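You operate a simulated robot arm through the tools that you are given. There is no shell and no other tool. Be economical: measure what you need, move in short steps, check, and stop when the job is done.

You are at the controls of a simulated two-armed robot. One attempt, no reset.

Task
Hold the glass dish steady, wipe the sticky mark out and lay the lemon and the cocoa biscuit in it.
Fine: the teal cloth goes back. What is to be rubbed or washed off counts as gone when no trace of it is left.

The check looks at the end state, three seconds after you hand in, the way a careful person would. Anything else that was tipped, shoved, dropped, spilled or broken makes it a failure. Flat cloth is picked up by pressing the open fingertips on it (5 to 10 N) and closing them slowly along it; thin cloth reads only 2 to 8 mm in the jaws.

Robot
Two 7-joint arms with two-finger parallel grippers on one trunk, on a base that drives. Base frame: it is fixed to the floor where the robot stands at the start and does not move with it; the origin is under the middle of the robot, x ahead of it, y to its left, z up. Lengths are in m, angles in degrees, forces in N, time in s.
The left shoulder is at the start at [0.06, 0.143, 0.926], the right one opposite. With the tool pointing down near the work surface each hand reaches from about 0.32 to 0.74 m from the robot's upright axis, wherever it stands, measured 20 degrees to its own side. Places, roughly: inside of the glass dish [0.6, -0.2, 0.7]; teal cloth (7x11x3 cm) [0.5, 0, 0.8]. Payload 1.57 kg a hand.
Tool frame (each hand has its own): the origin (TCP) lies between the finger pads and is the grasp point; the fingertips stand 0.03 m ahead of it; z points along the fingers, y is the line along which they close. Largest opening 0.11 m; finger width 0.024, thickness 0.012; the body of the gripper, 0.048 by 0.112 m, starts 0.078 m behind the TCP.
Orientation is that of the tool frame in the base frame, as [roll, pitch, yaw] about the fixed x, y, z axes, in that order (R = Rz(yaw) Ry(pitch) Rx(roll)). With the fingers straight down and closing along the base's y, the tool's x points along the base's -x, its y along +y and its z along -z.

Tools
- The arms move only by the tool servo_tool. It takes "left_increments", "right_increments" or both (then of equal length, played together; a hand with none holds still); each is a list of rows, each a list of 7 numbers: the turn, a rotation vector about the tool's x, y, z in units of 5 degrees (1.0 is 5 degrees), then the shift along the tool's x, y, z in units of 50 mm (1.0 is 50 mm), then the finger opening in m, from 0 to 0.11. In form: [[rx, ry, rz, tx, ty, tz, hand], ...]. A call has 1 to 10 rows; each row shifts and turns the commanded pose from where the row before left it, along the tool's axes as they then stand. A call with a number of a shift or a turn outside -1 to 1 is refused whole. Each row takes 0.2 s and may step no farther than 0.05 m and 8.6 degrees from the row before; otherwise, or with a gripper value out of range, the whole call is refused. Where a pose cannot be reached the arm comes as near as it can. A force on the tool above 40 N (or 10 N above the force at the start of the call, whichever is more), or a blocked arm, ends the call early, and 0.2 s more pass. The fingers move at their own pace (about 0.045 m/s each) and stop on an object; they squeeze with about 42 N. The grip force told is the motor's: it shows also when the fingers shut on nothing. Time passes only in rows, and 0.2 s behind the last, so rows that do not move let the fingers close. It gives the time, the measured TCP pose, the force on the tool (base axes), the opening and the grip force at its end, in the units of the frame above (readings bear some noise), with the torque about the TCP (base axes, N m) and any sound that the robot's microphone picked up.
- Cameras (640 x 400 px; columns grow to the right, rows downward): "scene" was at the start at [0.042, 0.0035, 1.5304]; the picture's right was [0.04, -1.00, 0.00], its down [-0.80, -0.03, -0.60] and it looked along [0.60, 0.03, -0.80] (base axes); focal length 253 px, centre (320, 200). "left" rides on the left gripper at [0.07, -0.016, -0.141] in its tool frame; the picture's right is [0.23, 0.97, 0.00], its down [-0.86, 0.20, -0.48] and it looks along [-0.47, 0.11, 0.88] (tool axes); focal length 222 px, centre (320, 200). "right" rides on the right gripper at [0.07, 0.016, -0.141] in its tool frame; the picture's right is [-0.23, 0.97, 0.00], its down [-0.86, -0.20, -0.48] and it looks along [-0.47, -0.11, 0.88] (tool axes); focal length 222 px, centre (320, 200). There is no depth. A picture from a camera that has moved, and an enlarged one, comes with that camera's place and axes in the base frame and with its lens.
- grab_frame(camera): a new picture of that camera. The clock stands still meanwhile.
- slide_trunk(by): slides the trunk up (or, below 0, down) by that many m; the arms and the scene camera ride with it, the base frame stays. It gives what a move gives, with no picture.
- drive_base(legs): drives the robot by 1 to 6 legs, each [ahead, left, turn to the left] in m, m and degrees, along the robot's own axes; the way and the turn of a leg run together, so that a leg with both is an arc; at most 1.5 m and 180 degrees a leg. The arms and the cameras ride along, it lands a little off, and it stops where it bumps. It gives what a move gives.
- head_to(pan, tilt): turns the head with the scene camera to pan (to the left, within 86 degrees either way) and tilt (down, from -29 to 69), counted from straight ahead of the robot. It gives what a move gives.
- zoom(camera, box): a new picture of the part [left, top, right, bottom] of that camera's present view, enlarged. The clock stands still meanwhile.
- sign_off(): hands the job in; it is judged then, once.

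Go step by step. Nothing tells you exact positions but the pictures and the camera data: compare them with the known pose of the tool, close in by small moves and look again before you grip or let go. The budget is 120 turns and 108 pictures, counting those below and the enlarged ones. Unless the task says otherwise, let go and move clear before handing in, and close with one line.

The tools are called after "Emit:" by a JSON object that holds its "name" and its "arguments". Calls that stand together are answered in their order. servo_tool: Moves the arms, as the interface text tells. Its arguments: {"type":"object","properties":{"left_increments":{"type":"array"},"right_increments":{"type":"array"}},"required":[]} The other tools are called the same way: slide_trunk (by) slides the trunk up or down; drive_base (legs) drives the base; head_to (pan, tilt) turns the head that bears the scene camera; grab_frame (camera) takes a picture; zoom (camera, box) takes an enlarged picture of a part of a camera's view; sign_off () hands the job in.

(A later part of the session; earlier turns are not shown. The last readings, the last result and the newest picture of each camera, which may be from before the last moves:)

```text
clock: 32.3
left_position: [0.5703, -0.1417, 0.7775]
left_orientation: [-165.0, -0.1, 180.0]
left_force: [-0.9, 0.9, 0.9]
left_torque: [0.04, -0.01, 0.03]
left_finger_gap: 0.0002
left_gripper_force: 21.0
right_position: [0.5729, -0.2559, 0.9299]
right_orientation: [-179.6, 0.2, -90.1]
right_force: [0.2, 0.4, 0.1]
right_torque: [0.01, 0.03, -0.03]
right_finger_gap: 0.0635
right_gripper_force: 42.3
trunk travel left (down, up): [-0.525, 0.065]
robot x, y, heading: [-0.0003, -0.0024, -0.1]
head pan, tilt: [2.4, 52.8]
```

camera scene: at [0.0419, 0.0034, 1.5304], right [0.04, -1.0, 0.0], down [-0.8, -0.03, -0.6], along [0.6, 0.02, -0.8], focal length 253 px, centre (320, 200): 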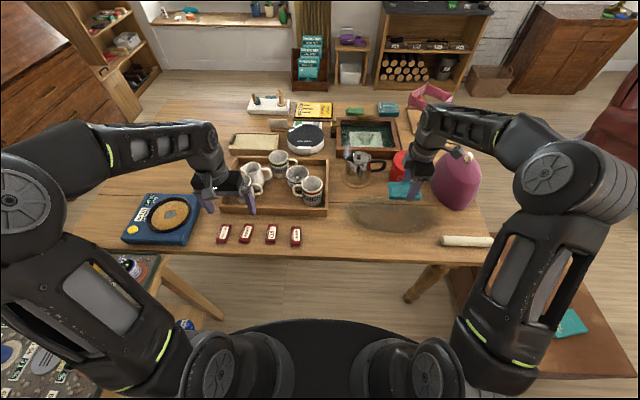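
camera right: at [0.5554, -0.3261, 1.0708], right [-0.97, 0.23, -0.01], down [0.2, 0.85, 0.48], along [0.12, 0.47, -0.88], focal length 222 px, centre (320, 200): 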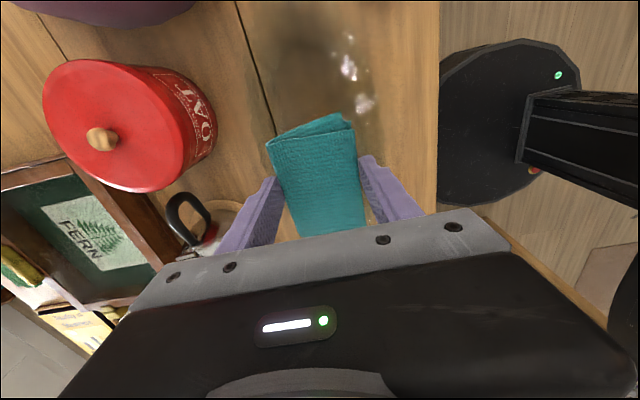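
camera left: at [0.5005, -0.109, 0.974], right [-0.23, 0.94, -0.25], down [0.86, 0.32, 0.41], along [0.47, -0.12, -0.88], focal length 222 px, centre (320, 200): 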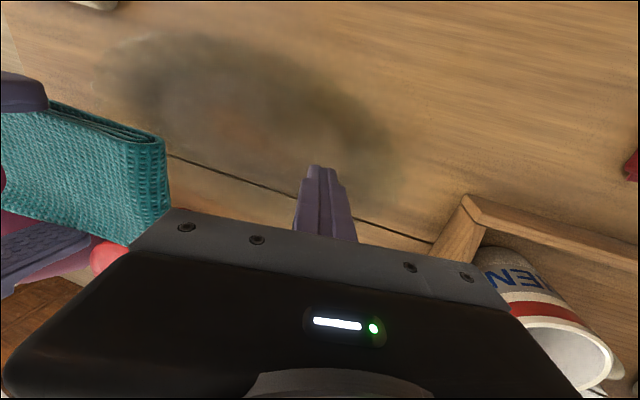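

Emit:
{"name": "servo_tool", "arguments": {"left_increments": [[0, 0, 0, 0, 0.005, 0.025, 0.0], [0, 0, 0, 0, 0, 0, 0.0]]}}

Emit:
{"name": "servo_tool", "arguments": {"left_increments": [[0, 0, 0, 0, 0.005, 0.02, 0.0], [0, 0, 0, 0, 0, 0, 0.0]]}}

```text
clock: 32.9
left_position: [0.5709, -0.1401, 0.7774]
left_orientation: [-165.0, 0.0, -180.0]
left_force: [-1.9, 3.5, 9.0]
left_torque: [0.15, 0.07, 0.03]
left_finger_gap: 0.0
left_gripper_force: 22.0
right_position: [0.5714, -0.2554, 0.9299]
right_orientation: [-179.5, 0.1, -90.1]
right_force: [-0.5, 0.7, -0.6]
right_torque: [-0.01, 0.02, 0.01]
right_finger_gap: 0.0632
right_gripper_force: 42.3
trunk travel left (down, up): [-0.525, 0.065]
robot x, y, heading: [-0.0035, 0.0011, -0.1]
head pan, tilt: [2.4, 52.8]
```

```text
clock: 33.5
left_position: [0.5703, -0.1406, 0.7773]
left_orientation: [-164.9, 0.2, 180.0]
left_force: [-1.9, 4.5, 18.5]
left_torque: [0.2, 0.06, 0.03]
left_finger_gap: 0.0
left_gripper_force: 20.9
right_position: [0.5716, -0.2556, 0.9301]
right_orientation: [-179.5, 0.0, -90.0]
right_force: [0.2, -0.3, -0.1]
right_torque: [0.02, 0.03, 0.01]
right_finger_gap: 0.0636
right_gripper_force: 41.9
trunk travel left (down, up): [-0.525, 0.065]
robot x, y, heading: [-0.0005, -0.0004, -0.0]
head pan, tilt: [2.4, 52.8]
```

The left fingertips now press the dish floor with about 18 N at z of about 0.745. I'm lowering the cloth onto the mark with the right hand.

Emit:
{"name": "servo_tool", "arguments": {"right_increments": [[0, 0, 0, 0, 0, 0.9, 0.04], [0, 0, 0, 0, 0, 0.9, 0.04], [0, 0, 0, 0, 0, 0.7, 0.04], [0, 0, 0, 0, 0, 0.1, 0.04], [0, 0, 0, 0, 0, 0, 0.04]]}}

Emit:
{"name": "zoom", "arguments": {"camera": "scene", "box": [300, 140, 460, 240]}}

```text
clock: 34.7
left_position: [0.5701, -0.142, 0.7771]
left_orientation: [-164.9, 0.2, 180.0]
left_force: [3.5, 2.9, 26.1]
left_torque: [0.15, -0.02, 0.0]
left_finger_gap: 0.0
left_gripper_force: 21.7
right_position: [0.5719, -0.2554, 0.8003]
right_orientation: [-179.6, 0.2, -90.1]
right_force: [-0.5, 0.0, -0.6]
right_torque: [0.0, -0.01, 0.0]
right_finger_gap: 0.0639
right_gripper_force: 42.2
trunk travel left (down, up): [-0.525, 0.065]
robot x, y, heading: [-0.0003, -0.0031, 0.3]
head pan, tilt: [2.4, 52.8]
```

```text
4.00 times, centred on (380, 190) of scene
camera zoom: at [0.04, 0.0041, 1.5306], right [0.04, -1.0, 0.0], down [-0.8, -0.03, -0.61], along [0.61, 0.02, -0.8], focal length 1011 px, centre (80, 240)
```

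zoom: 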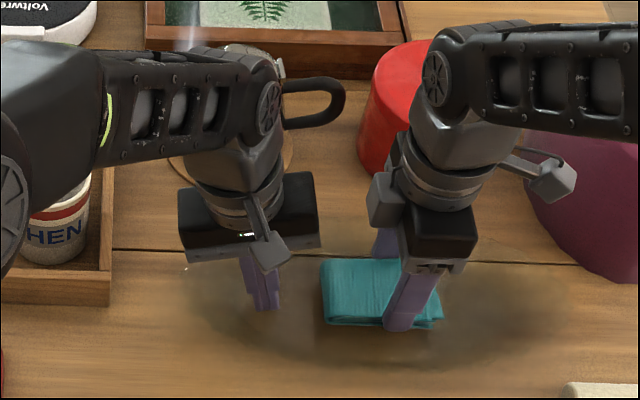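

Emit:
{"name": "servo_tool", "arguments": {"right_increments": [[0, 0, 0, 0, 0, 0.08, 0.04], [0, 0, 0, 0, 0, 0.08, 0.04], [0, 0, 0, 0, 0, 0.06, 0.04], [0, 0, 0, 0, 0, 0, 0.04]], "left_increments": [[0, 0, 0, 0, 0, -0.01, 0.0], [0, 0, 0, 0, 0, 0, 0.0], [0, 0, 0, 0, 0, 0, 0.0], [0, 0, 0, 0, 0, 0, 0.0]]}}

Emit:
{"name": "servo_tool", "arguments": {"right_increments": [[0, 0, 0, 0, 0, 0.03, 0.04], [0, 0, 0, 0, 0, 0, 0.04]]}}

```text
clock: 35.7
left_position: [0.5703, -0.1422, 0.7773]
left_orientation: [-164.9, 0.1, 180.0]
left_force: [4.0, -0.7, 26.3]
left_torque: [0.05, -0.1, 0.02]
left_finger_gap: 0.0
left_gripper_force: 21.7
right_position: [0.5728, -0.2558, 0.7884]
right_orientation: [-179.4, 0.1, -90.2]
right_force: [-0.6, 0.3, 0.5]
right_torque: [-0.01, -0.02, -0.01]
right_finger_gap: 0.0635
right_gripper_force: 42.0
trunk travel left (down, up): [-0.525, 0.065]
robot x, y, heading: [-0.0013, -0.0001, -0.1]
head pan, tilt: [2.4, 52.8]
```

```text
clock: 36.3
left_position: [0.5698, -0.1407, 0.7769]
left_orientation: [-164.9, 0.1, 179.9]
left_force: [3.6, -0.2, 25.2]
left_torque: [0.01, -0.1, 0.01]
left_finger_gap: 0.0
left_gripper_force: 21.4
right_position: [0.5736, -0.2563, 0.7876]
right_orientation: [-179.5, 0.1, -90.1]
right_force: [0.4, -0.1, -0.8]
right_torque: [0.01, 0.0, 0.01]
right_finger_gap: 0.0635
right_gripper_force: 42.0
trunk travel left (down, up): [-0.525, 0.065]
robot x, y, heading: [-0.0003, -0.0002, -0.0]
head pan, tilt: [2.4, 52.8]
```

Emit:
{"name": "servo_tool", "arguments": {"right_increments": [[0, 0, 0, 0, 0, 0.03, 0.04], [0, 0, 0, 0, 0, 0, 0.04]]}}

Emit:
{"name": "servo_tool", "arguments": {"right_increments": [[0, 0, 0, 0, 0, 0.03, 0.04], [0, 0, 0, 0, 0, 0, 0.04]]}}

```text
clock: 36.9
left_position: [0.5693, -0.1415, 0.777]
left_orientation: [-164.9, 0.1, 179.9]
left_force: [2.7, -1.2, 25.8]
left_torque: [0.01, -0.02, -0.01]
left_finger_gap: 0.0
left_gripper_force: 21.6
right_position: [0.5729, -0.2547, 0.7863]
right_orientation: [-179.5, 0.0, -90.0]
right_force: [0.0, 0.2, -0.4]
right_torque: [0.01, 0.04, 0.0]
right_finger_gap: 0.0635
right_gripper_force: 41.6
trunk travel left (down, up): [-0.525, 0.065]
robot x, y, heading: [0.0029, -0.003, -0.1]
head pan, tilt: [2.4, 52.8]
```

```text
clock: 37.5
left_position: [0.57, -0.1411, 0.7772]
left_orientation: [-165.0, 0.2, 180.0]
left_force: [3.3, -2.7, 21.7]
left_torque: [-0.06, -0.08, 0.0]
left_finger_gap: 0.0
left_gripper_force: 21.9
right_position: [0.5729, -0.2553, 0.785]
right_orientation: [-179.4, 0.1, -90.1]
right_force: [-0.9, -0.7, 9.2]
right_torque: [0.32, 0.26, 0.02]
right_finger_gap: 0.0638
right_gripper_force: 42.1
trunk travel left (down, up): [-0.525, 0.065]
robot x, y, heading: [0.0028, -0.0007, 0.1]
head pan, tilt: [2.4, 52.8]
```

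There is contact at 9 N, so I wipe with short strokes along the dish.

Emit:
{"name": "servo_tool", "arguments": {"right_increments": [[0, 0, 0, 0.25, 0, 0.005, 0.04], [0, 0, 0, 0.25, 0, 0, 0.04], [0, 0, 0, -0.25, 0, 0, 0.04], [0, 0, 0, -0.25, 0, 0, 0.04], [0, 0, 0, -0.25, 0, 0, 0.04], [0, 0, 0, -0.2, 0, 0, 0.04], [0, 0, 0, 0.2, 0, 0, 0.04], [0, 0, 0, 0.25, 0, 0, 0.04], [0, 0, 0, 0, 0, 0, 0.04]]}}

Emit:
{"name": "zoom", "arguments": {"camera": "scene", "box": [300, 140, 460, 240]}}

```text
clock: 39.5
left_position: [0.5689, -0.1416, 0.7771]
left_orientation: [-165.0, 0.1, -180.0]
left_force: [0.8, -3.8, 22.2]
left_torque: [-0.08, 0.0, -0.02]
left_finger_gap: 0.0
left_gripper_force: 21.6
right_position: [0.5714, -0.2539, 0.7855]
right_orientation: [-179.5, 0.0, -90.1]
right_force: [3.0, 7.7, 8.9]
right_torque: [0.6, 0.04, -0.17]
right_finger_gap: 0.0636
right_gripper_force: 42.5
trunk travel left (down, up): [-0.525, 0.065]
robot x, y, heading: [0.0016, 0.0022, -0.1]
head pan, tilt: [2.4, 52.8]
```

```text
4.00 times, centred on (380, 190) of scene
camera zoom: at [0.0394, 0.0047, 1.5305], right [0.04, -1.0, 0.0], down [-0.79, -0.03, -0.61], along [0.61, 0.02, -0.8], focal length 1011 px, centre (80, 240)
```

zoom: 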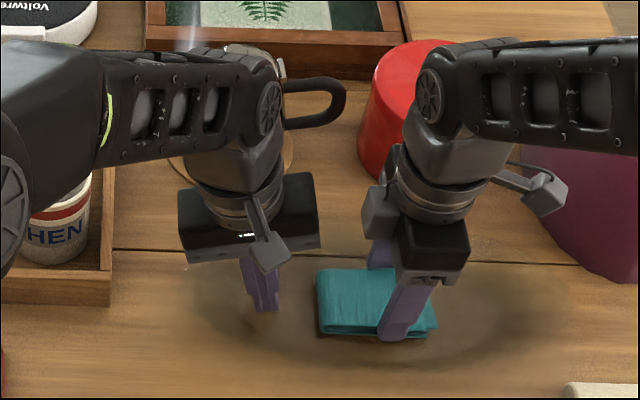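

The dish is not moving. I add more strokes with small front and back offsets.

Emit:
{"name": "servo_tool", "arguments": {"right_increments": [[0, 0, 0, 0.2, 0.15, 0, 0.04], [0, 0, 0, 0.3, 0, 0, 0.04], [0, 0, 0, -0.25, 0, 0, 0.04], [0, 0, 0, -0.25, 0, 0, 0.04], [0, 0, 0, -0.25, 0, 0, 0.04], [0, 0, 0, -0.2, -0.15, 0, 0.04], [0, 0, 0, 0.25, -0.15, 0, 0.04], [0, 0, 0, 0.25, 0, 0, 0.04], [0, 0, 0, 0.25, 0, 0, 0.04], [0, 0, 0, 0.2, 0, 0, 0.04]]}}

Emit:
{"name": "servo_tool", "arguments": {"right_increments": [[0, 0, 0, -0.25, 0, 0, 0.04], [0, 0, 0, -0.25, 0, 0, 0.04], [0, 0, 0, -0.25, 0, 0, 0.04], [0, 0, 0, -0.2, 0.15, 0, 0.04], [0, 0, 0, 0.2, 0, 0, 0.04], [0, 0, 0, 0.25, 0, 0, 0.04], [0, 0, 0, 0, 0, -0.4, 0.04], [0, 0, 0, 0, 0, -0.9, 0.04], [0, 0, 0, 0, 0, -0.9, 0.04], [0, 0, 0, 0, 0, -0.9, 0.04]]}}

Emit:
{"name": "zoom", "arguments": {"camera": "scene", "box": [320, 150, 480, 250]}}

Emit:
{"name": "grab_frame", "arguments": {"camera": "left"}}

```text
clock: 41.7
left_position: [0.5698, -0.1405, 0.7773]
left_orientation: [-165.0, 0.1, 179.9]
left_force: [-4.5, -3.0, 22.9]
left_torque: [-0.04, 0.17, 0.01]
left_finger_gap: 0.0
left_gripper_force: 21.2
right_position: [0.5794, -0.2812, 0.784]
right_orientation: [-179.5, 0.2, -90.1]
right_force: [0.6, 3.3, 3.0]
right_torque: [0.14, 0.02, -0.02]
right_finger_gap: 0.0637
right_gripper_force: 42.3
trunk travel left (down, up): [-0.525, 0.065]
robot x, y, heading: [-0.0001, -0.0001, -0.1]
head pan, tilt: [2.4, 52.8]
```

```text
clock: 43.9
left_position: [0.5684, -0.1412, 0.7763]
left_orientation: [-164.9, 0.0, 179.9]
left_force: [-6.0, -1.4, 25.9]
left_torque: [0.04, 0.23, -0.01]
left_finger_gap: 0.0001
left_gripper_force: 20.7
right_position: [0.5709, -0.2556, 0.9395]
right_orientation: [-179.5, 0.2, -90.0]
right_force: [0.2, 0.6, 0.0]
right_torque: [0.02, 0.0, 0.03]
right_finger_gap: 0.0635
right_gripper_force: 42.6
trunk travel left (down, up): [-0.525, 0.065]
robot x, y, heading: [-0.0002, -0.0005, 0.0]
head pan, tilt: [2.4, 52.8]
```

```text
4.00 times, centred on (400, 200) of scene
camera zoom: at [0.0394, 0.0037, 1.5305], right [0.04, -1.0, 0.0], down [-0.79, -0.03, -0.61], along [0.61, 0.02, -0.8], focal length 1011 px, centre (0, 200)
```

zoom: 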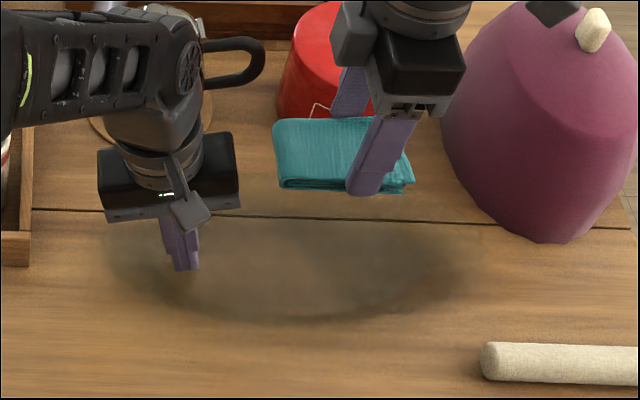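

```text
72 pictures are left
camera left: at [0.499, -0.1193, 0.9175], right [-0.23, 0.94, -0.25], down [0.85, 0.32, 0.41], along [0.47, -0.12, -0.88], focal length 222 px, centre (320, 200)
```

left: 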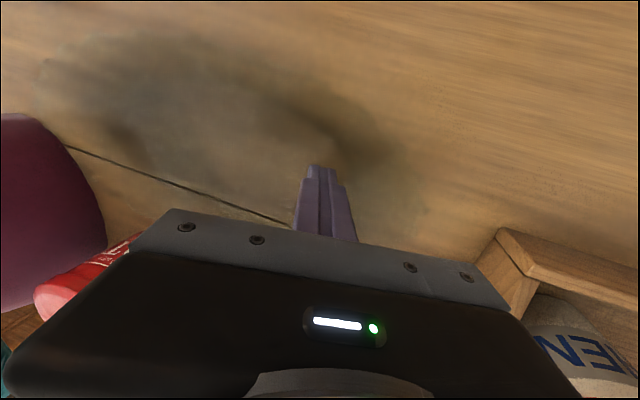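

The orange spot looks gone. I'll enlarge the view to check for any trace.

Emit:
{"name": "zoom", "arguments": {"camera": "scene", "box": [345, 200, 445, 235]}}

Emit:
{"name": "zoom", "arguments": {"camera": "left", "box": [40, 20, 400, 245]}}

```text
6.40 times, centred on (395, 218) of scene
camera zoom: at [0.0394, 0.0037, 1.5305], right [0.04, -1.0, 0.0], down [-0.79, -0.03, -0.61], along [0.61, 0.02, -0.8], focal length 1617 px, centre (-160, 88)
```

zoom: 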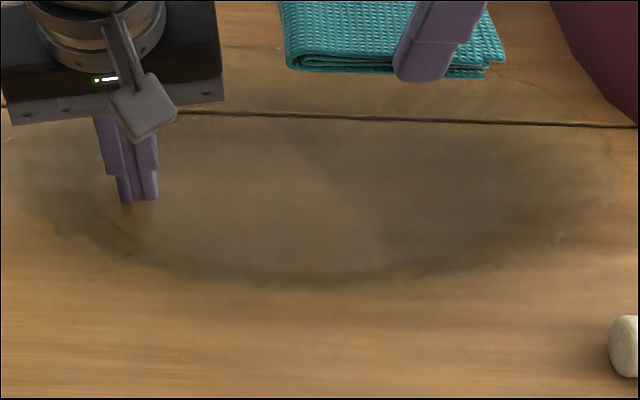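

```text
1.78 times, centred on (220, 132) of left
camera zoom: at [0.499, -0.1193, 0.9175], right [-0.23, 0.94, -0.25], down [0.85, 0.32, 0.41], along [0.47, -0.12, -0.88], focal length 395 px, centre (498, 320)
```

zoom: 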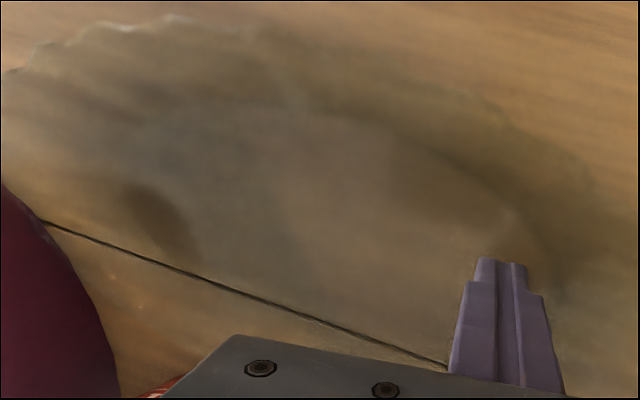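

No trace is visible. A second pass costs little and covers anything too faint to see.

Emit:
{"name": "servo_tool", "arguments": {"right_increments": [[0, 0, 0, 0, 0, 0.9, 0.04], [0, 0, 0, 0, 0, 0.9, 0.04], [0, 0, 0, 0, 0, 0.9, 0.04], [0, 0, 0, 0, 0, 0.3, 0.04], [0, 0, 0, 0, 0, 0.09, 0.04], [0, 0, 0, 0, 0, 0, 0.04]]}}

```text
clock: 45.3
left_position: [0.5703, -0.1412, 0.7764]
left_orientation: [-165.0, 0.2, 179.9]
left_force: [-1.1, -1.0, 25.0]
left_torque: [0.05, 0.06, 0.0]
left_finger_gap: 0.0002
left_gripper_force: 21.0
right_position: [0.5726, -0.2552, 0.7858]
right_orientation: [-179.4, 0.0, -90.1]
right_force: [0.5, -0.1, -0.5]
right_torque: [0.01, -0.02, 0.01]
right_finger_gap: 0.0634
right_gripper_force: 41.6
trunk travel left (down, up): [-0.525, 0.065]
robot x, y, heading: [-0.0006, 0.0006, -0.1]
head pan, tilt: [2.4, 52.8]
```

Emit:
{"name": "servo_tool", "arguments": {"right_increments": [[0, 0, 0, 0, 0, 0.035, 0.04], [0, 0, 0, 0.3, 0, 0.01, 0.04], [0, 0, 0, 0.3, 0, 0, 0.04], [0, 0, 0, -0.3, 0, 0, 0.04], [0, 0, 0, -0.3, 0, 0, 0.04], [0, 0, 0, -0.3, 0, 0, 0.04], [0, 0, 0, -0.3, -0.15, 0, 0.04], [0, 0, 0, 0.3, 0, 0, 0.04], [0, 0, 0, 0.3, 0, 0, 0.04], [0, 0, 0, 0.3, 0, 0, 0.04]]}}

Emit:
{"name": "servo_tool", "arguments": {"right_increments": [[0, 0, 0, 0.2, 0.15, 0, 0.04], [0, 0, 0, -0.2, 0.15, 0, 0.04], [0, 0, 0, -0.3, 0, 0, 0.04], [0, 0, 0, -0.3, 0, 0, 0.04], [0, 0, 0, -0.2, -0.15, 0, 0.04], [0, 0, 0, 0.4, 0, 0, 0.04], [0, 0, 0, 0, 0, -0.4, 0.04], [0, 0, 0, 0, 0, -0.9, 0.04], [0, 0, 0, 0, 0, -0.9, 0.04], [0, 0, 0, 0, 0, -0.9, 0.04]]}}

Emit:
{"name": "zoom", "arguments": {"camera": "scene", "box": [345, 190, 445, 245]}}

```text
clock: 46.7
left_position: [0.569, -0.1406, 0.7776]
left_orientation: [-165.1, 0.2, -180.0]
left_force: [-4.1, 1.9, 10.9]
left_torque: [0.07, 0.18, 0.01]
left_finger_gap: 0.0
left_gripper_force: 20.8
right_position: [0.5743, -0.2503, 0.7851]
right_orientation: [-179.2, -0.3, -90.5]
right_force: [-4.3, -0.6, 11.7]
right_torque: [-0.02, 0.28, -0.02]
right_finger_gap: 0.0637
right_gripper_force: 42.2
trunk travel left (down, up): [-0.525, 0.065]
robot x, y, heading: [-0.0031, -0.002, -0.3]
head pan, tilt: [2.4, 52.8]
stopped in row 6 (right hand): the force on the tool passed its limit (the readings are from after the stop); the commanded pose is now the measured one
```

```text
clock: 47.9
left_position: [0.5725, -0.1366, 0.7768]
left_orientation: [-165.2, 0.4, -179.8]
left_force: [-2.3, 3.4, 11.4]
left_torque: [-0.33, 0.29, -0.05]
left_finger_gap: 0.0001
left_gripper_force: 21.4
right_position: [0.5626, -0.2174, 0.7856]
right_orientation: [-179.5, -0.7, -90.6]
right_force: [-3.5, -2.6, 12.4]
right_torque: [0.65, -0.06, 0.14]
right_finger_gap: 0.0636
right_gripper_force: 41.5
trunk travel left (down, up): [-0.525, 0.065]
robot x, y, heading: [0.0026, 0.0067, -0.4]
head pan, tilt: [2.4, 52.8]
stopped in row 6 (right hand): the force on the tool passed its limit (the readings are from after the stop); the commanded pose is now the measured one
```

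```text
6.40 times, centred on (395, 218) of scene
camera zoom: at [0.0386, 0.0037, 1.5303], right [0.04, -1.0, 0.0], down [-0.79, -0.03, -0.61], along [0.61, 0.02, -0.8], focal length 1617 px, centre (-160, 88)
```

zoom: 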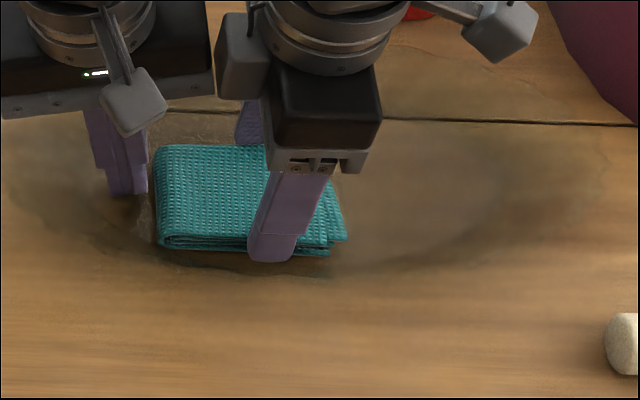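

The pass stopped against the left fingers after the force limit. I'm lifting the right hand straight up and looking.

Emit:
{"name": "servo_tool", "arguments": {"right_increments": [[0, 0, 0, 0.1, 0, -0.1, 0.04], [0, 0, 0, 0.1, 0, -0.5, 0.04], [0, 0, 0, 0, 0, -0.9, 0.04], [0, 0, 0, 0, 0, -0.9, 0.04], [0, 0, 0, 0, 0, -0.9, 0.04], [0, 0, 0, 0.3, 0, 0, 0.04], [0, 0, 0, 0, 0, 0, 0.04]]}}

Emit:
{"name": "zoom", "arguments": {"camera": "scene", "box": [320, 150, 480, 250]}}

Emit:
{"name": "zoom", "arguments": {"camera": "left", "box": [40, 20, 400, 245]}}

```text
clock: 49.5
left_position: [0.5747, -0.1368, 0.7764]
left_orientation: [-165.2, 0.6, -179.8]
left_force: [7.0, -2.8, 25.7]
left_torque: [-0.01, -0.12, -0.03]
left_finger_gap: 0.0
left_gripper_force: 21.5
right_position: [0.5608, -0.24, 0.9486]
right_orientation: [-179.7, -0.6, -90.5]
right_force: [0.3, -0.5, -0.5]
right_torque: [-0.01, 0.01, -0.03]
right_finger_gap: 0.0632
right_gripper_force: 42.4
trunk travel left (down, up): [-0.525, 0.065]
robot x, y, heading: [0.0048, 0.0055, -0.1]
head pan, tilt: [2.4, 52.8]
```

```text
4.00 times, centred on (400, 200) of scene
camera zoom: at [0.0405, 0.0027, 1.5306], right [0.04, -1.0, 0.0], down [-0.8, -0.03, -0.61], along [0.6, 0.02, -0.8], focal length 1011 px, centre (0, 200)
```

zoom: 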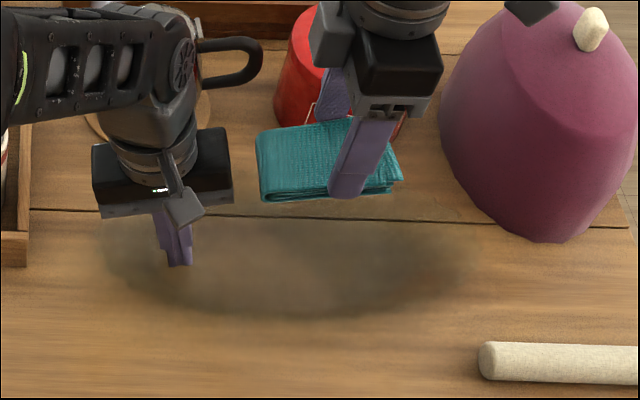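

```text
1.78 times, centred on (220, 132) of left
camera zoom: at [0.5033, -0.1169, 0.9171], right [-0.23, 0.94, -0.25], down [0.85, 0.32, 0.42], along [0.48, -0.12, -0.87], focal length 395 px, centre (498, 320)
```

zoom: 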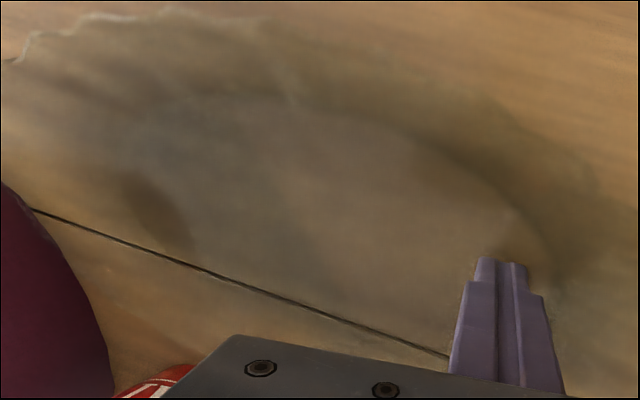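

The dish is clean. I raise the left hand out, straighten it and move it aside before returning the cloth.

Emit:
{"name": "servo_tool", "arguments": {"left_increments": [[0, 0, 0, 0, -0.225, -0.84, 0.0], [0, 0, 0, 0, -0.225, -0.84, 0.0], [0, 0, 0, 0, -0.225, -0.84, 0.0], [0, 0, 0, 0, -0.225, -0.84, 0.0], [-1, 0, 0, 0, 0.5, 0, 0.0], [-1, 0, 0, 0, 0.8, 0, 0.0], [-1, 0, 0, 0, 0.8, 0, 0.0], [0, 0, 0, 0.3, 0.85, 0, 0.0], [0, 0, 0, 0.3, 0.85, 0, 0.0], [0, 0, 0, 0.3, 0.85, 0, 0.04]]}}

Emit:
{"name": "servo_tool", "arguments": {"left_increments": [[0, 0, 0, 0.3, 0.85, 0, 0.06], [0, 0, 0, 0.3, 0.85, 0, 0.06], [0, 0, 0, 0.3, 0.85, 0, 0.06], [0, 0, 0, 0.3, 0.85, 0, 0.06], [0, 0, 0, 0, 0, 0, 0.06], [0, 0, 0, 0, 0, 0, 0.06], [0, 0, 0, 0, 0, 0, 0.06], [0, 0, 0, 0, 0, 0, 0.06], [0, 0, 0, 0, 0, 0, 0.06], [0, 0, 0, 0, 0, 0, 0.06]], "right_increments": [[0, 0, 1, 0, 0, 0, 0.04], [0, 0, 1, 0, 0, 0, 0.04], [0, 0, 1, 0, 0, 0, 0.04], [0, 0, 1, 0, 0, 0, 0.04], [0, 0, 1, 0, 0, 0, 0.04], [0, 0, 1, 0, 0, 0, 0.04], [0, 0, 1, 0, 0, 0, 0.04], [0, 0, 1, 0, 0, 0, 0.04], [0, 0, 1, 0, 0, 0, 0.04], [0, 0, 1, 0, 0, 0, 0.04]]}}

Emit:
{"name": "servo_tool", "arguments": {"right_increments": [[0, 0, 1, 0, 0, 0, 0.04], [0, 0, 1, 0, 0, 0, 0.04], [0, 0, 1, 0, 0, 0, 0.04], [0, 0, 1, 0, 0, 0, 0.04], [0, 0, 1, 0, 0, 0, 0.04], [0, 0, 1, 0, 0, 0, 0.04], [0, 0, 1, 0, 0, 0, 0.04], [0, 0, 1, 0, 0, 0, 0.04], [0, 0, 0, 0, 0, 0, 0.04]]}}

Emit:
{"name": "grab_frame", "arguments": {"camera": "scene"}}

```text
clock: 51.7
left_position: [0.5255, 0.0927, 0.9328]
left_orientation: [179.8, 0.4, -179.9]
left_force: [0.1, 0.0, 0.4]
left_torque: [-0.04, -0.02, 0.0]
left_finger_gap: 0.0319
left_gripper_force: 0.0
right_position: [0.5626, -0.2393, 0.9469]
right_orientation: [-179.8, -0.6, -90.5]
right_force: [0.0, 0.4, 0.2]
right_torque: [-0.01, 0.01, -0.01]
right_finger_gap: 0.0631
right_gripper_force: 42.2
trunk travel left (down, up): [-0.525, 0.065]
robot x, y, heading: [0.0006, -0.0014, -0.3]
head pan, tilt: [2.4, 52.8]
```

```text
clock: 53.9
left_position: [0.4675, 0.2624, 0.9327]
left_orientation: [179.5, 0.3, -179.7]
left_force: [0.8, 0.0, 0.1]
left_torque: [0.03, 0.02, 0.03]
left_finger_gap: 0.0602
left_gripper_force: 0.0
right_position: [0.5624, -0.2408, 0.9463]
right_orientation: [-179.4, -0.2, -140.6]
right_force: [-0.1, 0.9, -0.1]
right_torque: [0.01, 0.03, 0.02]
right_finger_gap: 0.0631
right_gripper_force: 42.1
trunk travel left (down, up): [-0.525, 0.065]
robot x, y, heading: [0.0, 0.002, -0.3]
head pan, tilt: [2.4, 52.8]
```

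```text
clock: 55.9
left_position: [0.4678, 0.2633, 0.932]
left_orientation: [179.6, 0.3, -179.8]
left_force: [0.8, 0.4, 0.4]
left_torque: [-0.01, -0.02, 0.01]
left_finger_gap: 0.06
left_gripper_force: 0.0
right_position: [0.5631, -0.2403, 0.9467]
right_orientation: [-179.3, 0.2, 179.5]
right_force: [0.1, -0.9, 0.0]
right_torque: [0.0, 0.02, 0.03]
right_finger_gap: 0.0632
right_gripper_force: 42.1
trunk travel left (down, up): [-0.525, 0.065]
robot x, y, heading: [-0.0028, -0.0046, -0.1]
head pan, tilt: [2.4, 52.8]
```

```text
66 pictures are left
camera scene: at [0.0419, 0.0026, 1.5304], right [0.04, -1.0, 0.0], down [-0.8, -0.03, -0.6], along [0.6, 0.02, -0.8], focal length 253 px, centre (320, 200)
```

scene: 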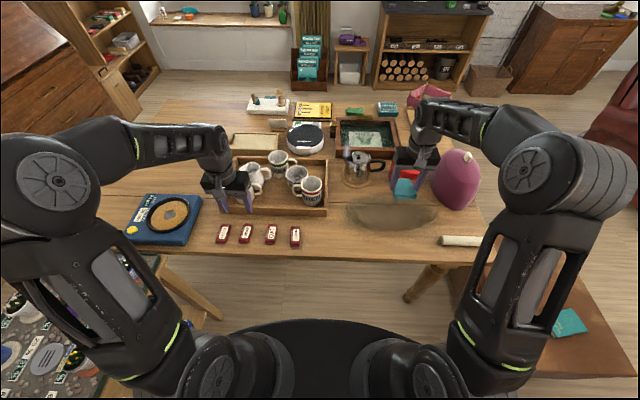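

The right hand carries the cloth back to its original spot.

Emit:
{"name": "servo_tool", "arguments": {"right_increments": [[0, 0, 0, 0.3, 0.79, 0, 0.04], [0, 0, 0, 0.3, 0.79, 0, 0.04], [0, 0, 0, 0.3, 0.79, 0, 0.04], [0, 0, 0, 0.3, 0.79, 0, 0.04], [0, 0, 0, 0.3, 0.79, 0, 0.04], [0, 0, 0, 0.3, 0.79, 0, 0.04], [0, 0, 0, 0, 0, 0.9, 0.04], [0, 0, 0, 0, 0, 0.9, 0.04], [0, 0, 0, 0, 0, 0.9, 0.04], [0, 0, 0, 0, 0, 0.3, 0.04]]}}

Emit:
{"name": "servo_tool", "arguments": {"right_increments": [[0, 0, 0, 0, 0, 0.15, 0.04], [0, 0, 0, 0, 0, 0.08, 0.04], [0, 0, 0, 0, 0, 0, 0.04]]}}

Emit:
{"name": "grab_frame", "arguments": {"camera": "right"}}

```text
clock: 58.1
left_position: [0.4681, 0.2619, 0.9327]
left_orientation: [179.6, 0.3, -179.8]
left_force: [-0.6, 0.3, -0.2]
left_torque: [0.0, 0.01, -0.04]
left_finger_gap: 0.0599
left_gripper_force: 0.0
right_position: [0.4753, -0.0049, 0.7944]
right_orientation: [-179.5, 0.2, 179.4]
right_force: [-0.2, 0.3, -0.6]
right_torque: [0.02, 0.02, 0.0]
right_finger_gap: 0.0636
right_gripper_force: 41.9
trunk travel left (down, up): [-0.525, 0.065]
robot x, y, heading: [-0.0009, 0.0006, 0.1]
head pan, tilt: [2.4, 52.8]
```

```text
clock: 58.9
left_position: [0.4648, 0.2641, 0.9332]
left_orientation: [179.6, 0.4, -179.8]
left_force: [-0.4, -0.4, 0.0]
left_torque: [0.0, 0.01, -0.03]
left_finger_gap: 0.0602
left_gripper_force: 0.1
right_position: [0.4746, -0.004, 0.7841]
right_orientation: [-179.5, 0.3, 179.3]
right_force: [-4.6, -2.3, 25.2]
right_torque: [0.02, -1.02, -0.12]
right_finger_gap: 0.0636
right_gripper_force: 41.6
trunk travel left (down, up): [-0.525, 0.065]
robot x, y, heading: [0.0012, -0.0032, 0.0]
head pan, tilt: [2.4, 52.8]
```

```text
65 pictures are left
camera right: at [0.4046, 0.0133, 0.9253], right [0.24, 0.97, -0.01], down [0.85, -0.2, 0.49], along [0.47, -0.12, -0.87], focal length 222 px, centre (320, 200)
```

right: 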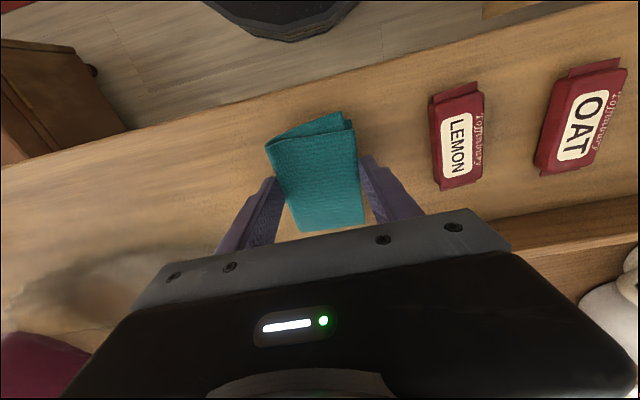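

The cloth rests on the table in its place, so I open and rise.

Emit:
{"name": "servo_tool", "arguments": {"right_increments": [[0, 0, 0, 0, 0, 0, 0.07], [0, 0, 0, 0, 0, 0, 0.08], [0, 0, 0, 0, 0, 0, 0.09], [0, 0, 0, 0, 0, 0, 0.1], [0, 0, 0, 0, 0, -0.3, 0.1], [0, 0, 0, 0, 0, -0.8, 0.1], [0, 0, 0, 0, 0, -0.9, 0.1], [0, 0, 0, 0, 0, -0.9, 0.1], [0, 0, 0, 0, 0, 0, 0.1]]}}

Emit:
{"name": "grab_frame", "arguments": {"camera": "right"}}

```text
clock: 60.9
left_position: [0.4688, 0.264, 0.9335]
left_orientation: [179.6, 0.3, -179.8]
left_force: [0.4, 0.0, 0.5]
left_torque: [0.01, -0.05, -0.04]
left_finger_gap: 0.0598
left_gripper_force: 0.1
right_position: [0.4758, -0.0025, 0.9292]
right_orientation: [-179.4, 0.2, 179.5]
right_force: [-0.5, -0.2, 0.7]
right_torque: [-0.02, 0.02, 0.01]
right_finger_gap: 0.0998
right_gripper_force: 0.0
trunk travel left (down, up): [-0.525, 0.065]
robot x, y, heading: [0.0016, 0.0008, 0.0]
head pan, tilt: [2.4, 52.8]
```

```text
64 pictures are left
camera right: at [0.4057, 0.0156, 1.0704], right [0.24, 0.97, -0.01], down [0.85, -0.2, 0.48], along [0.47, -0.12, -0.88], focal length 222 px, centre (320, 200)
```

right: 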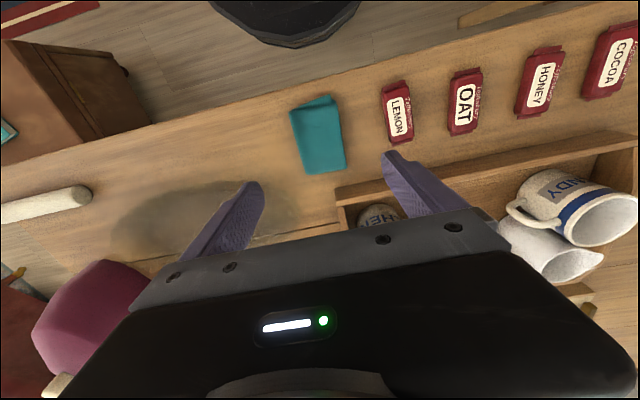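

The cloth is back in place. The lemon bar at about (0.465, 0.102) is close to the right hand, so I take it with the right.

Emit:
{"name": "servo_tool", "arguments": {"right_increments": [[0, 0, 0, 0.07, 0.7, 0, 0.09], [0, 0, 0, 0.07, 0.7, 0, 0.07], [0, 0, 0, 0.07, 0.7, 0, 0.06], [0, 0, 0, 0, 0, 0.9, 0.06], [0, 0, 0, 0, 0, 0.6, 0.06], [0, 0, 0, 0, 0, 0, 0.06]]}}

Emit:
{"name": "grab_frame", "arguments": {"camera": "right"}}

Emit:
{"name": "zoom", "arguments": {"camera": "scene", "box": [200, 160, 360, 260]}}

```text
clock: 62.3
left_position: [0.4677, 0.2625, 0.9321]
left_orientation: [179.7, 0.3, -179.8]
left_force: [-0.4, -0.1, 0.1]
left_torque: [0.03, 0.0, 0.02]
left_finger_gap: 0.0599
left_gripper_force: 0.0
right_position: [0.4657, 0.1017, 0.8511]
right_orientation: [-179.5, 0.2, 179.3]
right_force: [-0.2, 1.0, -0.1]
right_torque: [0.0, -0.02, 0.01]
right_finger_gap: 0.0598
right_gripper_force: 0.2
trunk travel left (down, up): [-0.525, 0.065]
robot x, y, heading: [-0.0041, -0.0037, -0.1]
head pan, tilt: [2.4, 52.8]
```

```text
63 pictures are left
camera right: at [0.3958, 0.1195, 0.9927], right [0.24, 0.97, -0.01], down [0.85, -0.2, 0.48], along [0.47, -0.12, -0.88], focal length 222 px, centre (320, 200)
```

right: 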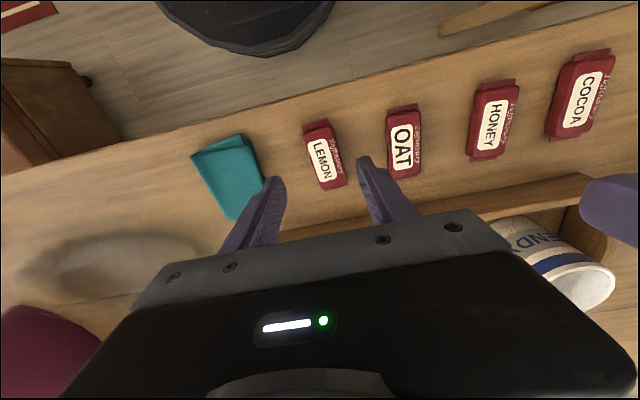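

```text
4.00 times, centred on (280, 210) of scene
camera zoom: at [0.0418, 0.0026, 1.5304], right [0.04, -1.0, 0.0], down [-0.8, -0.03, -0.6], along [0.6, 0.02, -0.8], focal length 1011 px, centre (480, 160)
```

zoom: 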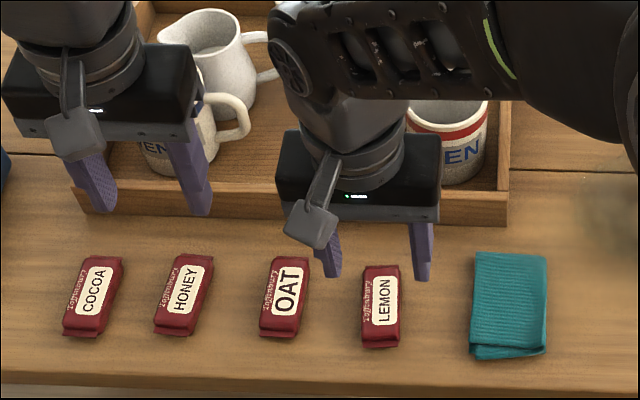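

The lemon is at about (0.466, 0.105). I descend around it and close.

Emit:
{"name": "servo_tool", "arguments": {"right_increments": [[0, 0, 0, 0, 0.06, 0.8, 0.06], [0, 0, 0, 0, 0, 0.5, 0.06], [0, 0, 0, 0, 0, 0.2, 0.06], [0, 0, 0, 0, 0, 0, 0.05], [0, 0, 0, 0, 0, 0, 0.04], [0, 0, 0, 0, 0, 0, 0.03], [0, 0, 0, 0, 0, 0, 0.02], [0, 0, 0, 0, 0, 0, 0.02]]}}

Emit:
{"name": "zoom", "arguments": {"camera": "right", "box": [200, 60, 480, 260]}}

```text
clock: 64.1
left_position: [0.4685, 0.2627, 0.9333]
left_orientation: [179.7, 0.3, -179.8]
left_force: [-0.7, 0.1, -0.1]
left_torque: [-0.01, -0.05, 0.01]
left_finger_gap: 0.0597
left_gripper_force: 0.2
right_position: [0.4664, 0.1027, 0.7766]
right_orientation: [-179.5, 0.3, 179.6]
right_force: [-0.7, -0.1, 0.2]
right_torque: [0.02, -0.01, 0.02]
right_finger_gap: 0.0326
right_gripper_force: 35.6
trunk travel left (down, up): [-0.525, 0.065]
robot x, y, heading: [0.0018, -0.0021, -0.0]
head pan, tilt: [2.4, 52.8]
```

```text
2.00 times, centred on (340, 160) of right
camera zoom: at [0.3959, 0.1219, 0.9183], right [0.24, 0.97, -0.01], down [0.85, -0.2, 0.48], along [0.47, -0.12, -0.88], focal length 444 px, centre (280, 280)
```

zoom: 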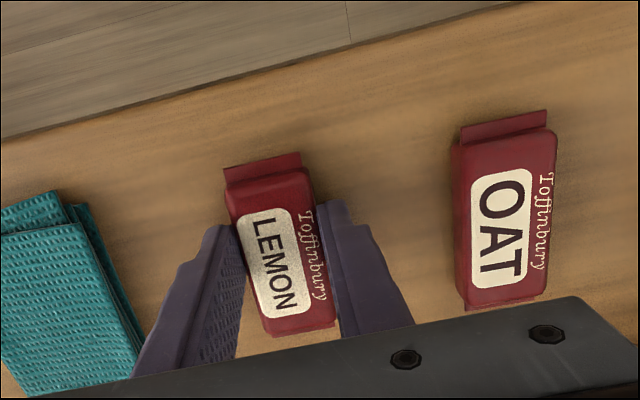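

Lemon is held. I lift it and carry it over the right half of the dish.

Emit:
{"name": "servo_tool", "arguments": {"right_increments": [[0, 0, 0, 0, 0, -0.4, 0.02], [0, 0, 0, 0, 0, -0.9, 0.02], [0, 0, 0, 0, 0, -0.9, 0.02], [0, 0, 0, 0, 0, -0.9, 0.02], [0, 0, 0, -0.23, -0.86, 0, 0.02], [0, 0, 0, -0.23, -0.86, 0, 0.02], [0, 0, 0, -0.23, -0.86, 0, 0.02], [0, 0, 0, -0.23, -0.86, 0, 0.02], [0, 0, 0, -0.23, -0.86, 0, 0.02], [0, 0, 0, -0.23, -0.86, 0, 0.02]]}}

Emit:
{"name": "servo_tool", "arguments": {"right_increments": [[0, 0, 0, -0.23, -0.86, 0, 0.02], [0, 0, 0, -0.23, -0.86, 0, 0.02], [0, 0, 0, -0.25, -0.86, 0, 0.02], [0, 0, 0, 0, 0, 0, 0.02]]}}

Emit:
{"name": "grab_frame", "arguments": {"camera": "right"}}

Emit:
{"name": "zoom", "arguments": {"camera": "scene", "box": [320, 150, 480, 250]}}

```text
clock: 66.3
left_position: [0.468, 0.262, 0.9322]
left_orientation: [179.7, 0.3, -179.8]
left_force: [0.9, -0.3, 0.4]
left_torque: [0.03, -0.03, 0.0]
left_finger_gap: 0.0598
left_gripper_force: 0.0
right_position: [0.5324, -0.1546, 0.9338]
right_orientation: [-179.5, 0.2, 179.5]
right_force: [-1.0, 0.2, -0.6]
right_torque: [0.02, 0.03, -0.01]
right_finger_gap: 0.0325
right_gripper_force: 40.6
trunk travel left (down, up): [-0.525, 0.065]
robot x, y, heading: [-0.0009, -0.0003, 0.1]
head pan, tilt: [2.4, 52.8]
```

```text
clock: 67.3
left_position: [0.4676, 0.2636, 0.9323]
left_orientation: [179.7, 0.3, -179.7]
left_force: [-0.1, -0.7, 0.6]
left_torque: [-0.02, 0.02, 0.0]
left_finger_gap: 0.0601
left_gripper_force: 0.1
right_position: [0.5666, -0.2833, 0.9362]
right_orientation: [-179.4, 0.2, 179.5]
right_force: [-0.3, -0.2, -0.2]
right_torque: [0.02, -0.04, 0.01]
right_finger_gap: 0.0326
right_gripper_force: 41.1
trunk travel left (down, up): [-0.525, 0.065]
robot x, y, heading: [0.0028, -0.0003, -0.2]
head pan, tilt: [2.4, 52.8]
```

```text
60 pictures are left
camera right: at [0.496, -0.2651, 1.0773], right [0.24, 0.97, -0.01], down [0.85, -0.2, 0.48], along [0.47, -0.12, -0.88], focal length 222 px, centre (320, 200)
```

right: 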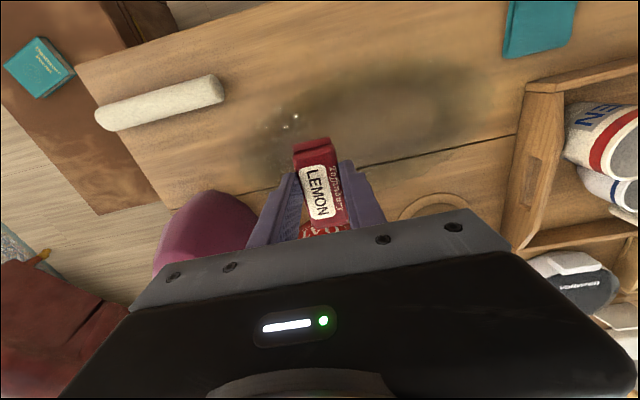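

```text
4.00 times, centred on (400, 200) of scene
camera zoom: at [0.0417, 0.0032, 1.5304], right [0.04, -1.0, 0.0], down [-0.8, -0.03, -0.6], along [0.6, 0.02, -0.8], focal length 1011 px, centre (0, 200)
```

zoom: 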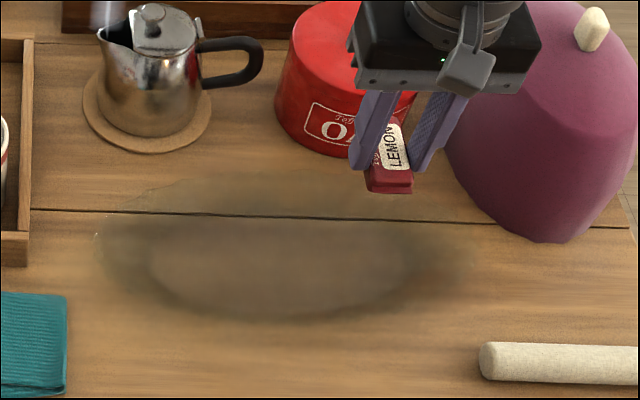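

Emit:
{"name": "zoom", "arguments": {"camera": "scene", "box": [345, 195, 430, 240]}}

Emit:
{"name": "zoom", "arguments": {"camera": "right", "box": [240, 50, 500, 200]}}

```text
7.53 times, centred on (388, 218) of scene
camera zoom: at [0.0417, 0.0032, 1.5304], right [0.04, -1.0, 0.0], down [-0.8, -0.03, -0.6], along [0.6, 0.02, -0.8], focal length 1903 px, centre (-188, 68)
```

zoom: 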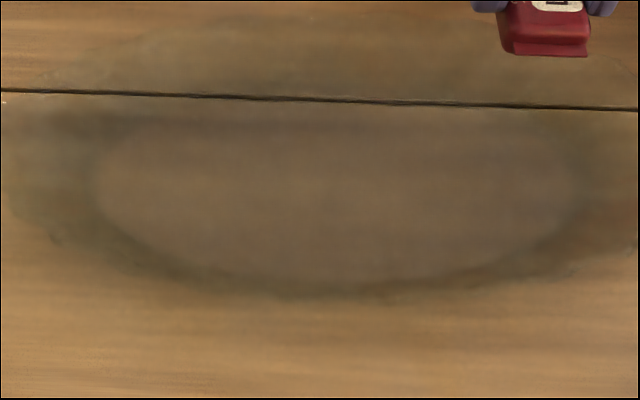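

```text
2.46 times, centred on (370, 125) of right
camera zoom: at [0.496, -0.2651, 1.0773], right [0.24, 0.97, -0.01], down [0.85, -0.2, 0.48], along [0.47, -0.12, -0.88], focal length 547 px, centre (197, 385)
```

zoom: 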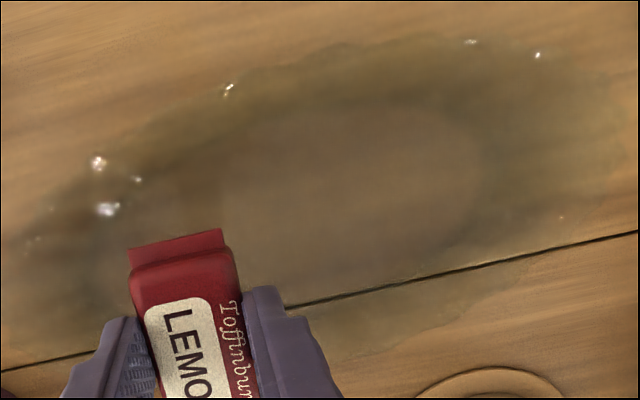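

The dish is clean from both views. I lower the lemon to its floor.

Emit:
{"name": "servo_tool", "arguments": {"right_increments": [[0, 0, 0, -0.1, 0.3, 0, 0.02], [0, 0, 0, 0, 0, 0.9, 0.02], [0, 0, 0, 0, 0, 0.9, 0.02], [0, 0, 0, 0, 0, 0.8, 0.02], [0, 0, 0, 0, 0, 0.3, 0.02], [0, 0, 0, 0, 0, 0.05, 0.02], [0, 0, 0, 0, 0, 0, 0.02]]}}

Emit:
{"name": "zoom", "arguments": {"camera": "scene", "box": [320, 150, 480, 250]}}

```text
clock: 68.9
left_position: [0.4679, 0.263, 0.9327]
left_orientation: [179.6, 0.3, -179.8]
left_force: [0.8, 0.1, -0.3]
left_torque: [0.03, -0.05, 0.03]
left_finger_gap: 0.06
left_gripper_force: 0.2
right_position: [0.5724, -0.2697, 0.7876]
right_orientation: [-179.4, 0.2, 179.3]
right_force: [0.5, 0.2, -0.1]
right_torque: [-0.02, -0.01, -0.06]
right_finger_gap: 0.0325
right_gripper_force: 40.9
trunk travel left (down, up): [-0.525, 0.065]
robot x, y, heading: [-0.0021, 0.002, -0.0]
head pan, tilt: [2.4, 52.8]
```

```text
4.00 times, centred on (400, 200) of scene
camera zoom: at [0.0419, 0.0026, 1.5304], right [0.04, -1.0, 0.0], down [-0.8, -0.03, -0.6], along [0.6, 0.02, -0.8], focal length 1011 px, centre (0, 200)
```

zoom: 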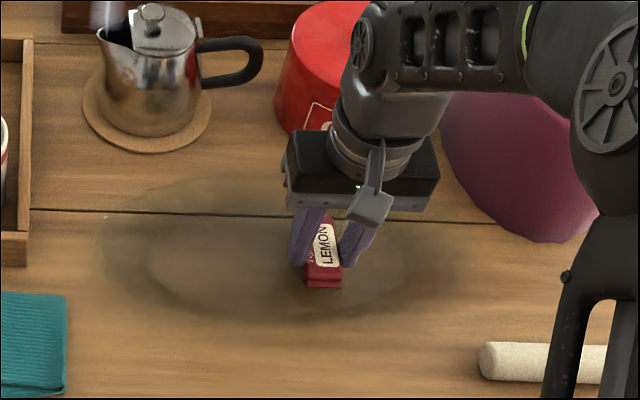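

Emit:
{"name": "servo_tool", "arguments": {"right_increments": [[0, 0, 0, 0, 0, 0.04, 0.02], [0, 0, 0, 0, 0, 0.04, 0.02], [0, 0, 0, 0, 0, 0, 0.02]]}}

```text
clock: 69.7
left_position: [0.4685, 0.2625, 0.9333]
left_orientation: [179.5, 0.3, -179.8]
left_force: [0.5, 0.7, -0.7]
left_torque: [-0.04, 0.0, 0.0]
left_finger_gap: 0.0602
left_gripper_force: 0.1
right_position: [0.5712, -0.2691, 0.7836]
right_orientation: [-179.4, 0.3, 179.4]
right_force: [-0.1, -0.1, -0.3]
right_torque: [0.04, -0.02, -0.01]
right_finger_gap: 0.0326
right_gripper_force: 40.3
trunk travel left (down, up): [-0.525, 0.065]
robot x, y, heading: [0.0005, 0.0013, -0.3]
head pan, tilt: [2.4, 52.8]
```

Emit:
{"name": "servo_tool", "arguments": {"right_increments": [[0, 0, 0, 0, 0, 0.03, 0.02], [0, 0, 0, 0, 0, 0, 0.02]]}}

```text
clock: 70.3
left_position: [0.4678, 0.2631, 0.9324]
left_orientation: [179.6, 0.3, -179.8]
left_force: [-0.2, 0.1, -0.2]
left_torque: [-0.03, 0.0, 0.0]
left_finger_gap: 0.0601
left_gripper_force: 0.1
right_position: [0.5721, -0.2698, 0.7833]
right_orientation: [-179.4, 0.1, 179.3]
right_force: [-0.6, 0.6, -0.1]
right_torque: [0.0, -0.03, -0.01]
right_finger_gap: 0.0323
right_gripper_force: 40.2
trunk travel left (down, up): [-0.525, 0.065]
robot x, y, heading: [0.0007, -0.0027, 0.1]
head pan, tilt: [2.4, 52.8]
```

It is within about a millimetre of the floor. I go down slightly more, open, and rise.

Emit:
{"name": "servo_tool", "arguments": {"right_increments": [[0, 0, 0, 0, 0, 0.03, 0.02], [0, 0, 0, 0, 0, 0, 0.035], [0, 0, 0, 0, 0, 0, 0.045], [0, 0, 0, 0, 0, 0, 0.055], [0, 0, 0, 0, 0, 0, 0.055], [0, 0, 0, 0, 0, -0.4, 0.055], [0, 0, 0, 0, 0, -0.8, 0.055], [0, 0, 0, 0, 0, -0.9, 0.055], [0, 0, 0, 0, 0, -0.9, 0.055], [0, 0, 0, 0, 0, -0.9, 0.055]]}}

Emit:
{"name": "zoom", "arguments": {"camera": "scene", "box": [320, 150, 480, 250]}}

Emit:
{"name": "grab_frame", "arguments": {"camera": "right"}}

```text
clock: 72.5
left_position: [0.4681, 0.2642, 0.9317]
left_orientation: [179.6, 0.2, -179.8]
left_force: [-0.7, 0.3, -0.2]
left_torque: [-0.04, -0.01, 0.0]
left_finger_gap: 0.06
left_gripper_force: 0.0
right_position: [0.5713, -0.2672, 0.9762]
right_orientation: [-179.4, 0.2, 179.5]
right_force: [-0.4, 0.6, -0.3]
right_torque: [-0.01, -0.01, -0.03]
right_finger_gap: 0.0551
right_gripper_force: 0.1
trunk travel left (down, up): [-0.525, 0.065]
robot x, y, heading: [-0.003, -0.0022, -0.0]
head pan, tilt: [2.4, 52.8]
```

```text
4.00 times, centred on (400, 200) of scene
camera zoom: at [0.0414, 0.0028, 1.5304], right [0.04, -1.0, 0.0], down [-0.8, -0.03, -0.6], along [0.6, 0.02, -0.8], focal length 1011 px, centre (0, 200)
```

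zoom: 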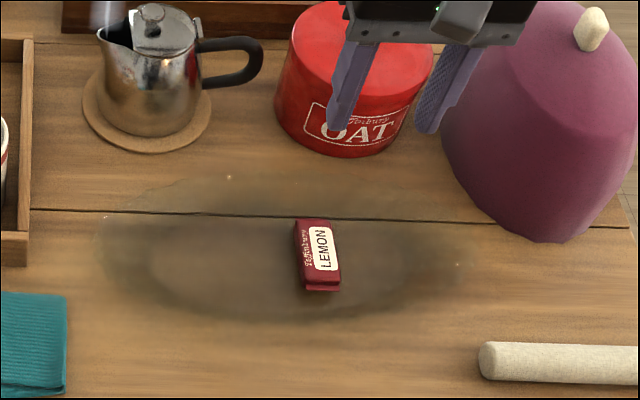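

```text
54 pictures are left
camera right: at [0.5008, -0.2493, 1.1177], right [0.24, 0.97, -0.01], down [0.85, -0.2, 0.48], along [0.47, -0.12, -0.88], focal length 222 px, centre (320, 200)
```

right: 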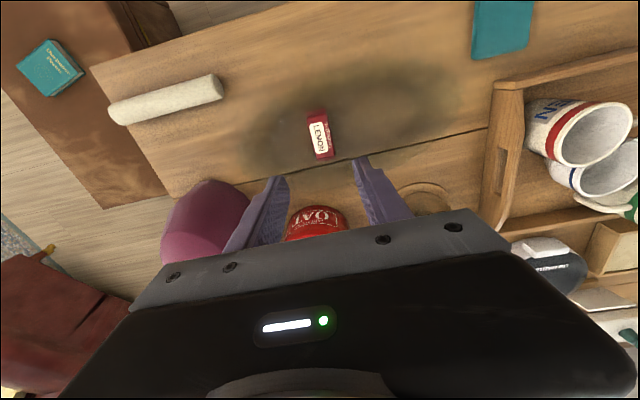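

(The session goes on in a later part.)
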